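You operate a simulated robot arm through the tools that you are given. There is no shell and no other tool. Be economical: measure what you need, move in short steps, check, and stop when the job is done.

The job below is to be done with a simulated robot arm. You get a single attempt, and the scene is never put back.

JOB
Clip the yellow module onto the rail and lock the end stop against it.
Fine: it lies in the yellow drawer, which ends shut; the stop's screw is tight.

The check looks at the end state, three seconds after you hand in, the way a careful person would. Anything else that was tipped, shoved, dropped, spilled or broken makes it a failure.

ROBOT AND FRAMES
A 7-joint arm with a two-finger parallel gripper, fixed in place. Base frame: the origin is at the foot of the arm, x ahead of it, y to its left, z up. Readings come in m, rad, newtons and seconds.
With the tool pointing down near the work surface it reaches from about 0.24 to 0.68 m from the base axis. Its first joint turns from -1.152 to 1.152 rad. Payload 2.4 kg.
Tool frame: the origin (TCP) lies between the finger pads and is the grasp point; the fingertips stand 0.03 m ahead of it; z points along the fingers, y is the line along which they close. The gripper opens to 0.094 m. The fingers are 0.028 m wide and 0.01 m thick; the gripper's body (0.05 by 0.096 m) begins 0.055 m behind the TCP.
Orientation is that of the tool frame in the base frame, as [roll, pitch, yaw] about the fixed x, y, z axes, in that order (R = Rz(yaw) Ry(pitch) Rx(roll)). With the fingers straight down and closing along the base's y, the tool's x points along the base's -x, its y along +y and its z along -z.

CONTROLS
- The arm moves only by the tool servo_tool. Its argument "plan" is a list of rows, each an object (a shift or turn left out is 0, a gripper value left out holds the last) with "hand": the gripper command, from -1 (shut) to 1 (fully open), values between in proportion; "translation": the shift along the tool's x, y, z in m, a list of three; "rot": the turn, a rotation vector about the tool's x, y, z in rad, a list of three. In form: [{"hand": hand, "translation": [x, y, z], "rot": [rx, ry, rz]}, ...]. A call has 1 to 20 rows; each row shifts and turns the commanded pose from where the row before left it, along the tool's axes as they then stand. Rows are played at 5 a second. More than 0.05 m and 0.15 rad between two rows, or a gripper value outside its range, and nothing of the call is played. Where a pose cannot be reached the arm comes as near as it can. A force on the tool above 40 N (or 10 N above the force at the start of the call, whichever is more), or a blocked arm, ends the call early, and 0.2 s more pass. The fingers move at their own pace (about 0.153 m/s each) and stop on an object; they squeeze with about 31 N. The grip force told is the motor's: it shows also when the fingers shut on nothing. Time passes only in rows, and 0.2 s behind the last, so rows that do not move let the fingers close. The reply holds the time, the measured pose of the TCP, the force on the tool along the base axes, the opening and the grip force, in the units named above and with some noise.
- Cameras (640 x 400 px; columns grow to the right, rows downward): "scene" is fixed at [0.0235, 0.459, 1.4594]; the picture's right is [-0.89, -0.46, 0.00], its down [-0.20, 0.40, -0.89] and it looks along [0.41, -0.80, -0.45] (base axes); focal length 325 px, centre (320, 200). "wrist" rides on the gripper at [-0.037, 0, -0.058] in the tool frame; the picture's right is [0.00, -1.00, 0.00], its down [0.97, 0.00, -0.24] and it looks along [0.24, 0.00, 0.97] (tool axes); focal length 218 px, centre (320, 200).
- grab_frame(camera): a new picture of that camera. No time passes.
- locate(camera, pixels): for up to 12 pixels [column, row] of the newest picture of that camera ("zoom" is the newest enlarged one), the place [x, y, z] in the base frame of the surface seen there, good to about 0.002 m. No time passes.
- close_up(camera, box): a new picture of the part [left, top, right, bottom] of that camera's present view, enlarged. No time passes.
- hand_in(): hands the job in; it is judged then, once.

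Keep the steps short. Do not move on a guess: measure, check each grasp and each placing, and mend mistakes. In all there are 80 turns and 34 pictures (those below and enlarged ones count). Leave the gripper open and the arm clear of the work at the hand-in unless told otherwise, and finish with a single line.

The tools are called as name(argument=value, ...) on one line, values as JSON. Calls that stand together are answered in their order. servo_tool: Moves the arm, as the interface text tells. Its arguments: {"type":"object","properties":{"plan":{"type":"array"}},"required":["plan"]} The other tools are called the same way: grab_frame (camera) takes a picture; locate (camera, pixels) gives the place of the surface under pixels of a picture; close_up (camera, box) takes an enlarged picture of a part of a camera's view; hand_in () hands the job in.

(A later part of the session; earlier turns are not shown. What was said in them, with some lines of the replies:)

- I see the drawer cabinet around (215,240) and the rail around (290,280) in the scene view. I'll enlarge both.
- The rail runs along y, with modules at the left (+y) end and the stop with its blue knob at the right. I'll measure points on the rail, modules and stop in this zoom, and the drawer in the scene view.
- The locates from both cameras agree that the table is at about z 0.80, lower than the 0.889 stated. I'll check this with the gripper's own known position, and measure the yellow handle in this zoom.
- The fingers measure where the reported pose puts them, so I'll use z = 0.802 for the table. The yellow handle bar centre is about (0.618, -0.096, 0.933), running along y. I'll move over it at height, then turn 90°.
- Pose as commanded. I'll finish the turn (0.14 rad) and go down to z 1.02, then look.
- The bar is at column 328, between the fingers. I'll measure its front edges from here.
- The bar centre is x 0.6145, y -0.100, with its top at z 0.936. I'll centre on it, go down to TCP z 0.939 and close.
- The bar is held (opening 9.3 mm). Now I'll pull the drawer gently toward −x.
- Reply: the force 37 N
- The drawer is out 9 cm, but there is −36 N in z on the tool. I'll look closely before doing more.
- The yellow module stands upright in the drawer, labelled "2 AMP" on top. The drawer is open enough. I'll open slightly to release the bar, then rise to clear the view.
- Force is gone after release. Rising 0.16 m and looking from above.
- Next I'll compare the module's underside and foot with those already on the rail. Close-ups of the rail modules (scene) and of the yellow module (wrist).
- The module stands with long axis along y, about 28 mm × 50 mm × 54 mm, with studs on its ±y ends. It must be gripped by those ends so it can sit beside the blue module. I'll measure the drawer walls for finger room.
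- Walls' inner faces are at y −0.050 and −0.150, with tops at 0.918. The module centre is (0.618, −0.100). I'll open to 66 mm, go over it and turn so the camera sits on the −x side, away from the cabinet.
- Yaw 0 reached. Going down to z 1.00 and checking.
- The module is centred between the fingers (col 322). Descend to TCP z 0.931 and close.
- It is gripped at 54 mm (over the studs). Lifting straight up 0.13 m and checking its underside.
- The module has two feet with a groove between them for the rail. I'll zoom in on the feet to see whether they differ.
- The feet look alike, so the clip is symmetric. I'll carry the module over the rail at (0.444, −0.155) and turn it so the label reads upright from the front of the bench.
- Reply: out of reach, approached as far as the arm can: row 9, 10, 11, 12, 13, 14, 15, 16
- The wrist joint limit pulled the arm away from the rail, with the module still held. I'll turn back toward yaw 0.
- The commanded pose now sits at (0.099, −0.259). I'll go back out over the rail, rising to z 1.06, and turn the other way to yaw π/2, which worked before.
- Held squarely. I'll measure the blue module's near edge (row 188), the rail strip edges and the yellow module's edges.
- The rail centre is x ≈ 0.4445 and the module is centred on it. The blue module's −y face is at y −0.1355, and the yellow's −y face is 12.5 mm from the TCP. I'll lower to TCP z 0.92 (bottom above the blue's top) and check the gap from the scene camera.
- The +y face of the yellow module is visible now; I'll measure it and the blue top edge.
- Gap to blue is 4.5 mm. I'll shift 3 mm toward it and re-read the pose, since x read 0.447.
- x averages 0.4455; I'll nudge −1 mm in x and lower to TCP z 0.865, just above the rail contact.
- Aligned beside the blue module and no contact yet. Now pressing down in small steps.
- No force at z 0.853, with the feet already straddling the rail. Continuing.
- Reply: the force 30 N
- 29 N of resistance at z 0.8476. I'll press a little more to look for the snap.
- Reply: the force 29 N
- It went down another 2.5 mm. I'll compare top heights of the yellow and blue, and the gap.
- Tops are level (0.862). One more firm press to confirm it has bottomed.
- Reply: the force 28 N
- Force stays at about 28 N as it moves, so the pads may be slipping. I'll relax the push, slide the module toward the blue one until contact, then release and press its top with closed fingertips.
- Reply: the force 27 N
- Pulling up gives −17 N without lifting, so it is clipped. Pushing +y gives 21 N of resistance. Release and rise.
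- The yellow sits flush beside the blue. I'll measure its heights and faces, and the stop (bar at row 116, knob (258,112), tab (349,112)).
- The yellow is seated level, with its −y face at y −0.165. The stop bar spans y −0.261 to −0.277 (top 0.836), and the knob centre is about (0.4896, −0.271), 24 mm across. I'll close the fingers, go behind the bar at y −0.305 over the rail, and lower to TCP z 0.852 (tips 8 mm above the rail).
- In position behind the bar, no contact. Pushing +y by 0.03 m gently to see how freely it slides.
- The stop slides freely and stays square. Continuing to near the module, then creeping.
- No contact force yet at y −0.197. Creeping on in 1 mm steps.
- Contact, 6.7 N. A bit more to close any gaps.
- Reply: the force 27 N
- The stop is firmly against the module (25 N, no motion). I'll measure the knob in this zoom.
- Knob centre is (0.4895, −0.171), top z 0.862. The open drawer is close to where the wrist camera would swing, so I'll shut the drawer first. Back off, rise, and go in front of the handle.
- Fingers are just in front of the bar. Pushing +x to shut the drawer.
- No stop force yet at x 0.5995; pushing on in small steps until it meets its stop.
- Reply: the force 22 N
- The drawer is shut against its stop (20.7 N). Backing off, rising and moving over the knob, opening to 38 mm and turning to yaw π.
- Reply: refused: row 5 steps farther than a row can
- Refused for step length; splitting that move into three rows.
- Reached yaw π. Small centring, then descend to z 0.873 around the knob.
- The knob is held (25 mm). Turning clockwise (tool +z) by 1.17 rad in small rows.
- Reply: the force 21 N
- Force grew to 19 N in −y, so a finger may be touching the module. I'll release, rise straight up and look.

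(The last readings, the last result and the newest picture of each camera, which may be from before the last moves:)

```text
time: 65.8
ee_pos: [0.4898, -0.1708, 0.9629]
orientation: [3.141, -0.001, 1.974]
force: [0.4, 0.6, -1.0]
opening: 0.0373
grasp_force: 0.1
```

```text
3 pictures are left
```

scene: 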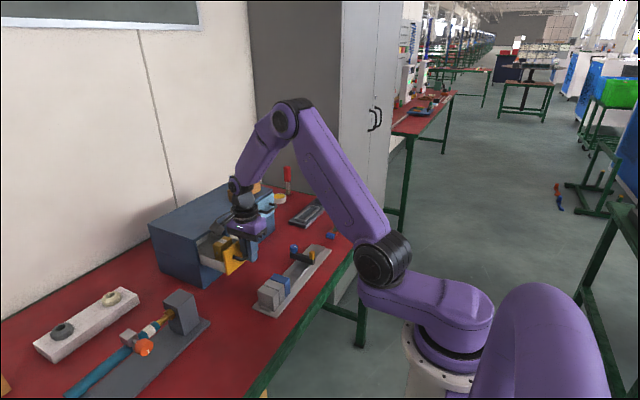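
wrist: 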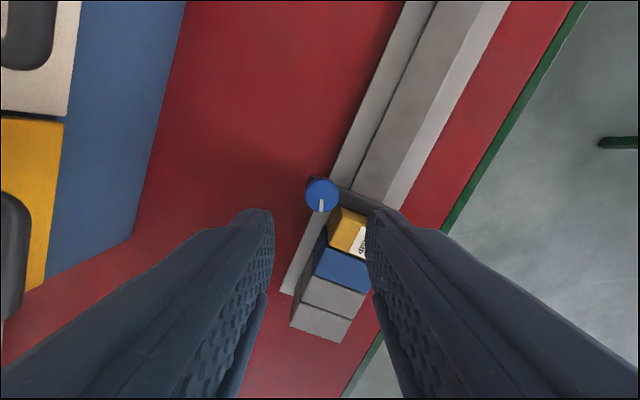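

The mark turned with the grip by 67° clockwise, so the knob turned without slipping. For the next stroke I'll start further back (yaw ≈ 3.27) so the fingers stay clear of the module.

servo_tool(plan=[{"rot": [0, 0, -0.14]}, {"rot": [0, 0, -0.14]}, {"rot": [0, 0, -0.14]}, {"rot": [0, 0, -0.14]}, {"rot": [0, 0, -0.14]}, {"rot": [0, 0, -0.14]}, {"rot": [0, 0, -0.14]}, {"rot": [0, 0, -0.14]}, {"rot": [0, 0, -0.14]}, {}])

```text
time: 68.0
ee_pos: [0.4893, -0.171, 0.9621]
orientation: [-3.14, 0.0, -3.047]
force: [0.3, 0.0, -0.4]
opening: 0.0378
grasp_force: 0.1
```

Yaw is 3.236, position good. Down 0.09, y −0.5 mm, and close.

servo_tool(plan=[{"translation": [-0.0005, -0.0005, 0.03]}, {"translation": [0, 0, 0.03]}, {"translation": [0, 0, 0.03]}, {}, {"hand": -1}, {"hand": -1}, {}])

servo_tool(plan=[{"rot": [0, 0, 0.14]}, {"rot": [0, 0, 0.14]}, {"rot": [0, 0, 0.14]}, {"rot": [0, 0, 0.14]}, {"rot": [0, 0, 0.14]}, {"rot": [0, 0, 0.14]}, {"rot": [0, 0, 0.14]}, {"rot": [0, 0, 0.1]}, {}])

```text
time: 69.6
ee_pos: [0.4907, -0.1714, 0.8725]
orientation: [-3.142, 0.001, -3.05]
force: [2.8, -6.6, -13.6]
opening: 0.0249
grasp_force: 44.8
```

```text
time: 71.0
ee_pos: [0.4905, -0.1724, 0.8722]
orientation: [3.141, 0.002, 2.445]
force: [2.8, -2.7, -6.6]
opening: 0.0248
grasp_force: 45.3
stopped in row 6: the force on the tool passed its limit (the readings are from after the stop); the commanded pose is now the measured one
```

The turn stopped by itself after 0.79 rad on force, so the screw may be tight. I'll try again with small turns.

servo_tool(plan=[{"rot": [0, 0, 0.05]}, {"rot": [0, 0, 0.05]}, {"rot": [0, 0, 0.05]}, {"rot": [0, 0, 0.05]}, {}])

```text
time: 72.2
ee_pos: [0.491, -0.1721, 0.8719]
orientation: [-3.14, 0.0, 2.246]
force: [-1.4, -5.9, -8.3]
opening: 0.0245
grasp_force: 44.8
```

It turned freely another 0.2 rad. Continuing.

servo_tool(plan=[{"rot": [0, 0, 0.05]}, {"rot": [0, 0, 0.05]}, {"rot": [0, 0, 0.05]}, {"rot": [0, 0, 0.03]}, {}])

servo_tool(plan=[{"hand": -0.2}, {"hand": -0.2}, {"translation": [0, 0, -0.03]}, {"translation": [0, 0, -0.03]}, {"translation": [0, 0, -0.03]}, {}])

close_up(camera="wrist", box=[270, 150, 390, 330])

```text
time: 73.4
ee_pos: [0.4896, -0.1727, 0.8724]
orientation: [-3.14, -0.002, 2.065]
force: [-3.4, -9.4, -17.4]
opening: 0.0249
grasp_force: 45.0
```

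```text
time: 74.8
ee_pos: [0.4884, -0.1735, 0.9656]
orientation: [-3.142, 0.002, 2.066]
force: [0.0, -0.6, -0.1]
opening: 0.0374
grasp_force: 0.1
```

```text
2.22 times, centred on (330, 240) of wrist
```

zoom: 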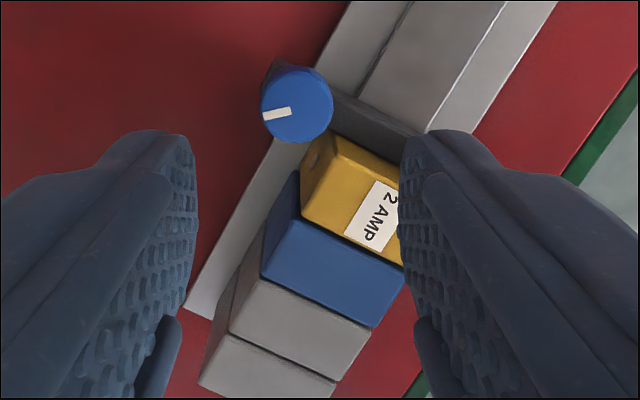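

The mark has now turned about 131° in total, matching the grip, with no slip. The knob sits right under the TCP. Next stroke: turn back, lower, grip.

servo_tool(plan=[{"rot": [0, 0, -0.13]}, {"rot": [0, 0, -0.13]}, {"rot": [0, 0, -0.13]}, {"rot": [0, 0, -0.13]}, {"rot": [0, 0, -0.13]}, {"rot": [0, 0, -0.13]}, {"rot": [0, 0, -0.13]}, {"rot": [0, 0, -0.13]}, {"rot": [0, 0, -0.13]}, {}, {"translation": [0, 0, 0.03]}, {"translation": [0, 0, 0.03]}, {"translation": [0, 0, 0.031]}, {}, {"hand": -1}, {"hand": -1}, {}])

servo_tool(plan=[{"rot": [0, 0, 0.1]}, {"rot": [0, 0, 0.1]}, {"rot": [0, 0, 0.1]}, {"rot": [0, 0, 0.1]}, {"rot": [0, 0, 0.1]}, {"rot": [0, 0, 0.1]}, {}])

servo_tool(plan=[{"rot": [0, 0, 0.1]}, {"rot": [0, 0, 0.1]}, {"rot": [0, 0, 0.1]}, {"rot": [0, 0, 0.1]}, {"rot": [0, 0, 0.1]}, {}])

```text
time: 78.4
ee_pos: [0.49, -0.1718, 0.8701]
orientation: [-3.139, 0.0, -3.047]
force: [2.3, -1.3, -7.1]
opening: 0.0249
grasp_force: 44.9
```

```text
time: 79.3
ee_pos: [0.4899, -0.1731, 0.8705]
orientation: [-3.139, 0.001, 2.898]
force: [4.0, -1.5, -9.2]
opening: 0.0248
grasp_force: 45.4
stopped in row 4: the force on the tool passed its limit (the readings are from after the stop); the commanded pose is now the measured one
```

```text
time: 80.7
ee_pos: [0.4886, -0.1725, 0.8689]
orientation: [-3.141, 0.0, 2.395]
force: [-0.6, -6.5, -5.1]
opening: 0.0252
grasp_force: 45.5
```

It stopped once on a force spike, then turned 0.5 rad freely. Continuing the stroke.

servo_tool(plan=[{"rot": [0, 0, 0.08]}, {"rot": [0, 0, 0.08]}, {"rot": [0, 0, 0.08]}, {"rot": [0, 0, 0.08]}, {}])

servo_tool(plan=[{"hand": -0.2}, {"hand": -0.2}, {"translation": [0, 0, -0.03]}, {"translation": [0, 0, -0.03]}, {"translation": [0, 0, -0.03]}, {"rot": [0, 0, -0.13]}, {"rot": [0, 0, -0.13]}, {"rot": [0, 0, -0.13]}, {"rot": [0, 0, -0.13]}, {"rot": [0, 0, -0.13]}, {"rot": [0, 0, -0.13]}, {"rot": [0, 0, -0.13]}, {"rot": [0, 0, -0.13]}, {"rot": [0, 0, -0.13]}, {}])

close_up(camera="wrist", box=[260, 140, 420, 240])

```text
time: 81.9
ee_pos: [0.4903, -0.1718, 0.8709]
orientation: [-3.141, 0.001, 2.074]
force: [-7.9, -13.0, 4.3]
opening: 0.0251
grasp_force: 44.9
```

```text
time: 85.1
ee_pos: [0.4906, -0.1705, 0.9605]
orientation: [-3.14, 0.001, -3.034]
force: [-0.8, 0.4, 0.7]
opening: 0.0374
grasp_force: 0.0
```

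```text
4.00 times, centred on (340, 190) of wrist
```

zoom: 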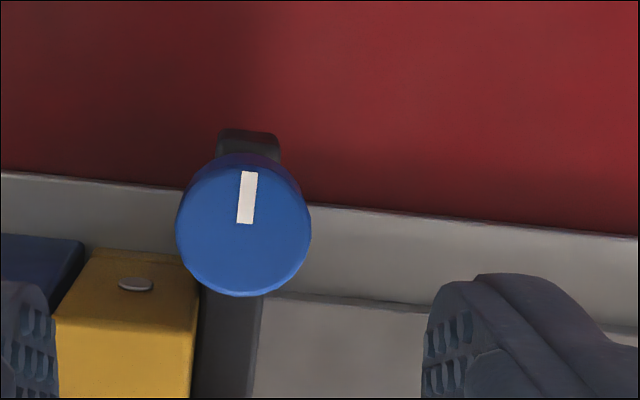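

The mark now points to +x: 180° in total, but this stroke gave only 48° of the 67° of grip rotation. Resistance is rising and the pads slipped, so the screw is tightening. No gap shows between bar and module. One more stroke to check it is fully tight.

servo_tool(plan=[{"translation": [0, -0.0005, 0.03]}, {"translation": [0, 0, 0.03]}, {"translation": [0, 0, 0.031]}, {}, {"hand": -1}, {"hand": -1}, {}])

servo_tool(plan=[{"rot": [0, 0, 0.05]}, {"rot": [0, 0, 0.05]}, {"rot": [0, 0, 0.05]}, {"rot": [0, 0, 0.05]}, {"rot": [0, 0, 0.05]}, {"rot": [0, 0, 0.05]}, {"rot": [0, 0, 0.05]}, {"rot": [0, 0, 0.05]}, {}])

```text
time: 86.7
ee_pos: [0.4908, -0.1707, 0.8693]
orientation: [-3.138, 0.0, -3.038]
force: [2.3, -7.4, -10.8]
opening: 0.0248
grasp_force: 44.9
```

```text
time: 88.7
ee_pos: [0.4908, -0.1721, 0.869]
orientation: [3.142, 0.0, 2.847]
force: [-0.1, 5.5, 3.9]
opening: 0.025
grasp_force: 45.0
```

No stop. Continuing the stroke slowly.

servo_tool(plan=[{"rot": [0, 0, 0.06]}, {"rot": [0, 0, 0.06]}, {"rot": [0, 0, 0.06]}, {"rot": [0, 0, 0.06]}, {"rot": [0, 0, 0.06]}, {"rot": [0, 0, 0.06]}, {"rot": [0, 0, 0.06]}, {"rot": [0, 0, 0.06]}, {"rot": [0, 0, 0.06]}, {"rot": [0, 0, 0.06]}, {"rot": [0, 0, 0.06]}, {}])

servo_tool(plan=[{"hand": -0.2}, {"hand": -0.2}, {"translation": [0, 0, -0.03]}, {"translation": [0, 0, -0.03]}, {"translation": [0, 0, -0.03]}, {}])

```text
time: 91.3
ee_pos: [0.4883, -0.1734, 0.8696]
orientation: [-3.141, 0.0, 2.186]
force: [-1.7, -0.9, 11.2]
opening: 0.025
grasp_force: 45.0
```

```text
time: 92.7
ee_pos: [0.4898, -0.1723, 0.9603]
orientation: [3.141, 0.003, 2.185]
force: [1.1, -0.6, -0.8]
opening: 0.0372
grasp_force: 0.0
```

One more full stroke, then I'll use the last picture to see how far the mark went over the two strokes.

servo_tool(plan=[{"rot": [0, 0, -0.13]}, {"rot": [0, 0, -0.13]}, {"rot": [0, 0, -0.13]}, {"rot": [0, 0, -0.13]}, {"rot": [0, 0, -0.13]}, {"rot": [0, 0, -0.13]}, {"rot": [0, 0, -0.13]}, {"rot": [0, 0, -0.13]}, {}, {"translation": [0, 0, 0.03]}, {"translation": [0, 0, 0.03]}, {"translation": [0, 0, 0.031]}, {}, {"hand": -1}, {"hand": -1}, {}])

servo_tool(plan=[{"rot": [0, 0, 0.06]}, {"rot": [0, 0, 0.06]}, {"rot": [0, 0, 0.06]}, {"rot": [0, 0, 0.06]}, {"rot": [0, 0, 0.06]}, {"rot": [0, 0, 0.06]}, {"rot": [0, 0, 0.06]}, {"rot": [0, 0, 0.06]}, {"rot": [0, 0, 0.06]}, {"rot": [0, 0, 0.06]}, {"rot": [0, 0, 0.06]}, {"rot": [0, 0, 0.06]}, {"rot": [0, 0, 0.06]}, {"rot": [0, 0, 0.06]}, {"rot": [0, 0, 0.06]}, {}])

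servo_tool(plan=[{"hand": -0.2}, {"hand": -0.2}, {"translation": [0, 0, -0.03]}, {"translation": [0, 0, -0.03]}, {"translation": [0, 0, -0.03]}, {}])

```text
time: 96.1
ee_pos: [0.4908, -0.1713, 0.8651]
orientation: [-3.14, 0.002, -3.059]
force: [4.7, -11.9, -7.7]
opening: 0.0246
grasp_force: 44.8
```

```text
time: 99.5
ee_pos: [0.4899, -0.1729, 0.8677]
orientation: [-3.141, 0.002, 2.325]
force: [-0.8, -3.7, 0.8]
opening: 0.0252
grasp_force: 44.7
```

```text
time: 100.9
ee_pos: [0.4911, -0.1725, 0.9581]
orientation: [3.141, 0.002, 2.327]
force: [-1.0, -0.6, 0.3]
opening: 0.0376
grasp_force: 0.1
```

Now the last picture, covering knob, bar and modules.

close_up(camera="wrist", box=[260, 150, 420, 250])

```text
4.00 times, centred on (340, 200) of wrist
```

zoom: 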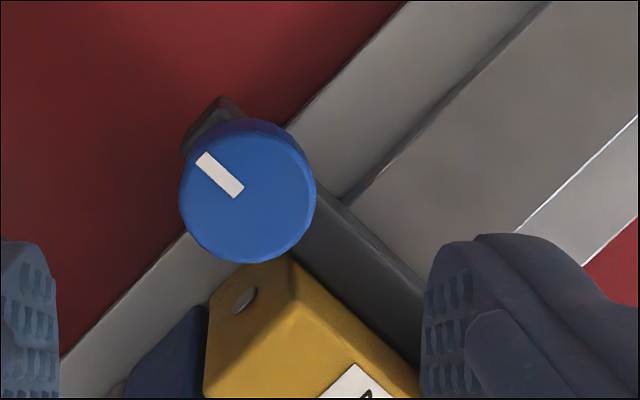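

The mark still points along the bar to +x, unchanged over two strokes, so the screw is at its tight end. I'll measure bar against module.

locate(camera="zoom", pixels=[[330, 210], [345, 255], [325, 245], [330, 260], [345, 290], [320, 290], [310, 310], [240, 340], [170, 360], [210, 330], [385, 290], [370, 270]])

```text
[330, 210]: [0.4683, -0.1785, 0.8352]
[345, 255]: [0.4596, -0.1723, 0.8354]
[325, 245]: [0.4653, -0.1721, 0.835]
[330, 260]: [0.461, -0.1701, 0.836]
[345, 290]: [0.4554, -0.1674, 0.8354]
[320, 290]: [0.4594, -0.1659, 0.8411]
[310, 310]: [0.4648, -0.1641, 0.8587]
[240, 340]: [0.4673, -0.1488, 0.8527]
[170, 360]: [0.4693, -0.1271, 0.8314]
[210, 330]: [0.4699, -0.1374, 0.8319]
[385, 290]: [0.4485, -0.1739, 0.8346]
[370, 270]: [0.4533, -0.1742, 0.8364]
```

The bar's top runs to y −0.167 and the yellow face is at −0.166, so they are in contact within measuring error. Rising clear and opening the gripper.

servo_tool(plan=[{"translation": [0, 0, -0.04]}, {"translation": [0, 0, -0.04]}, {"translation": [0, 0, -0.04]}, {"translation": [0, 0, -0.04]}, {"hand": 1}, {}])

hand_in()

```text
time: 102.3
ee_pos: [0.491, -0.1724, 1.1166]
orientation: [-3.141, 0.002, 2.327]
force: [0.0, 0.0, 0.6]
opening: 0.094
grasp_force: 0.0
```

```text
The job is handed in.
```

The yellow module is clipped on the rail beside the blue one, the end stop is against it with its screw turned until it would go no further, the yellow drawer is shut, and the job is handed in.
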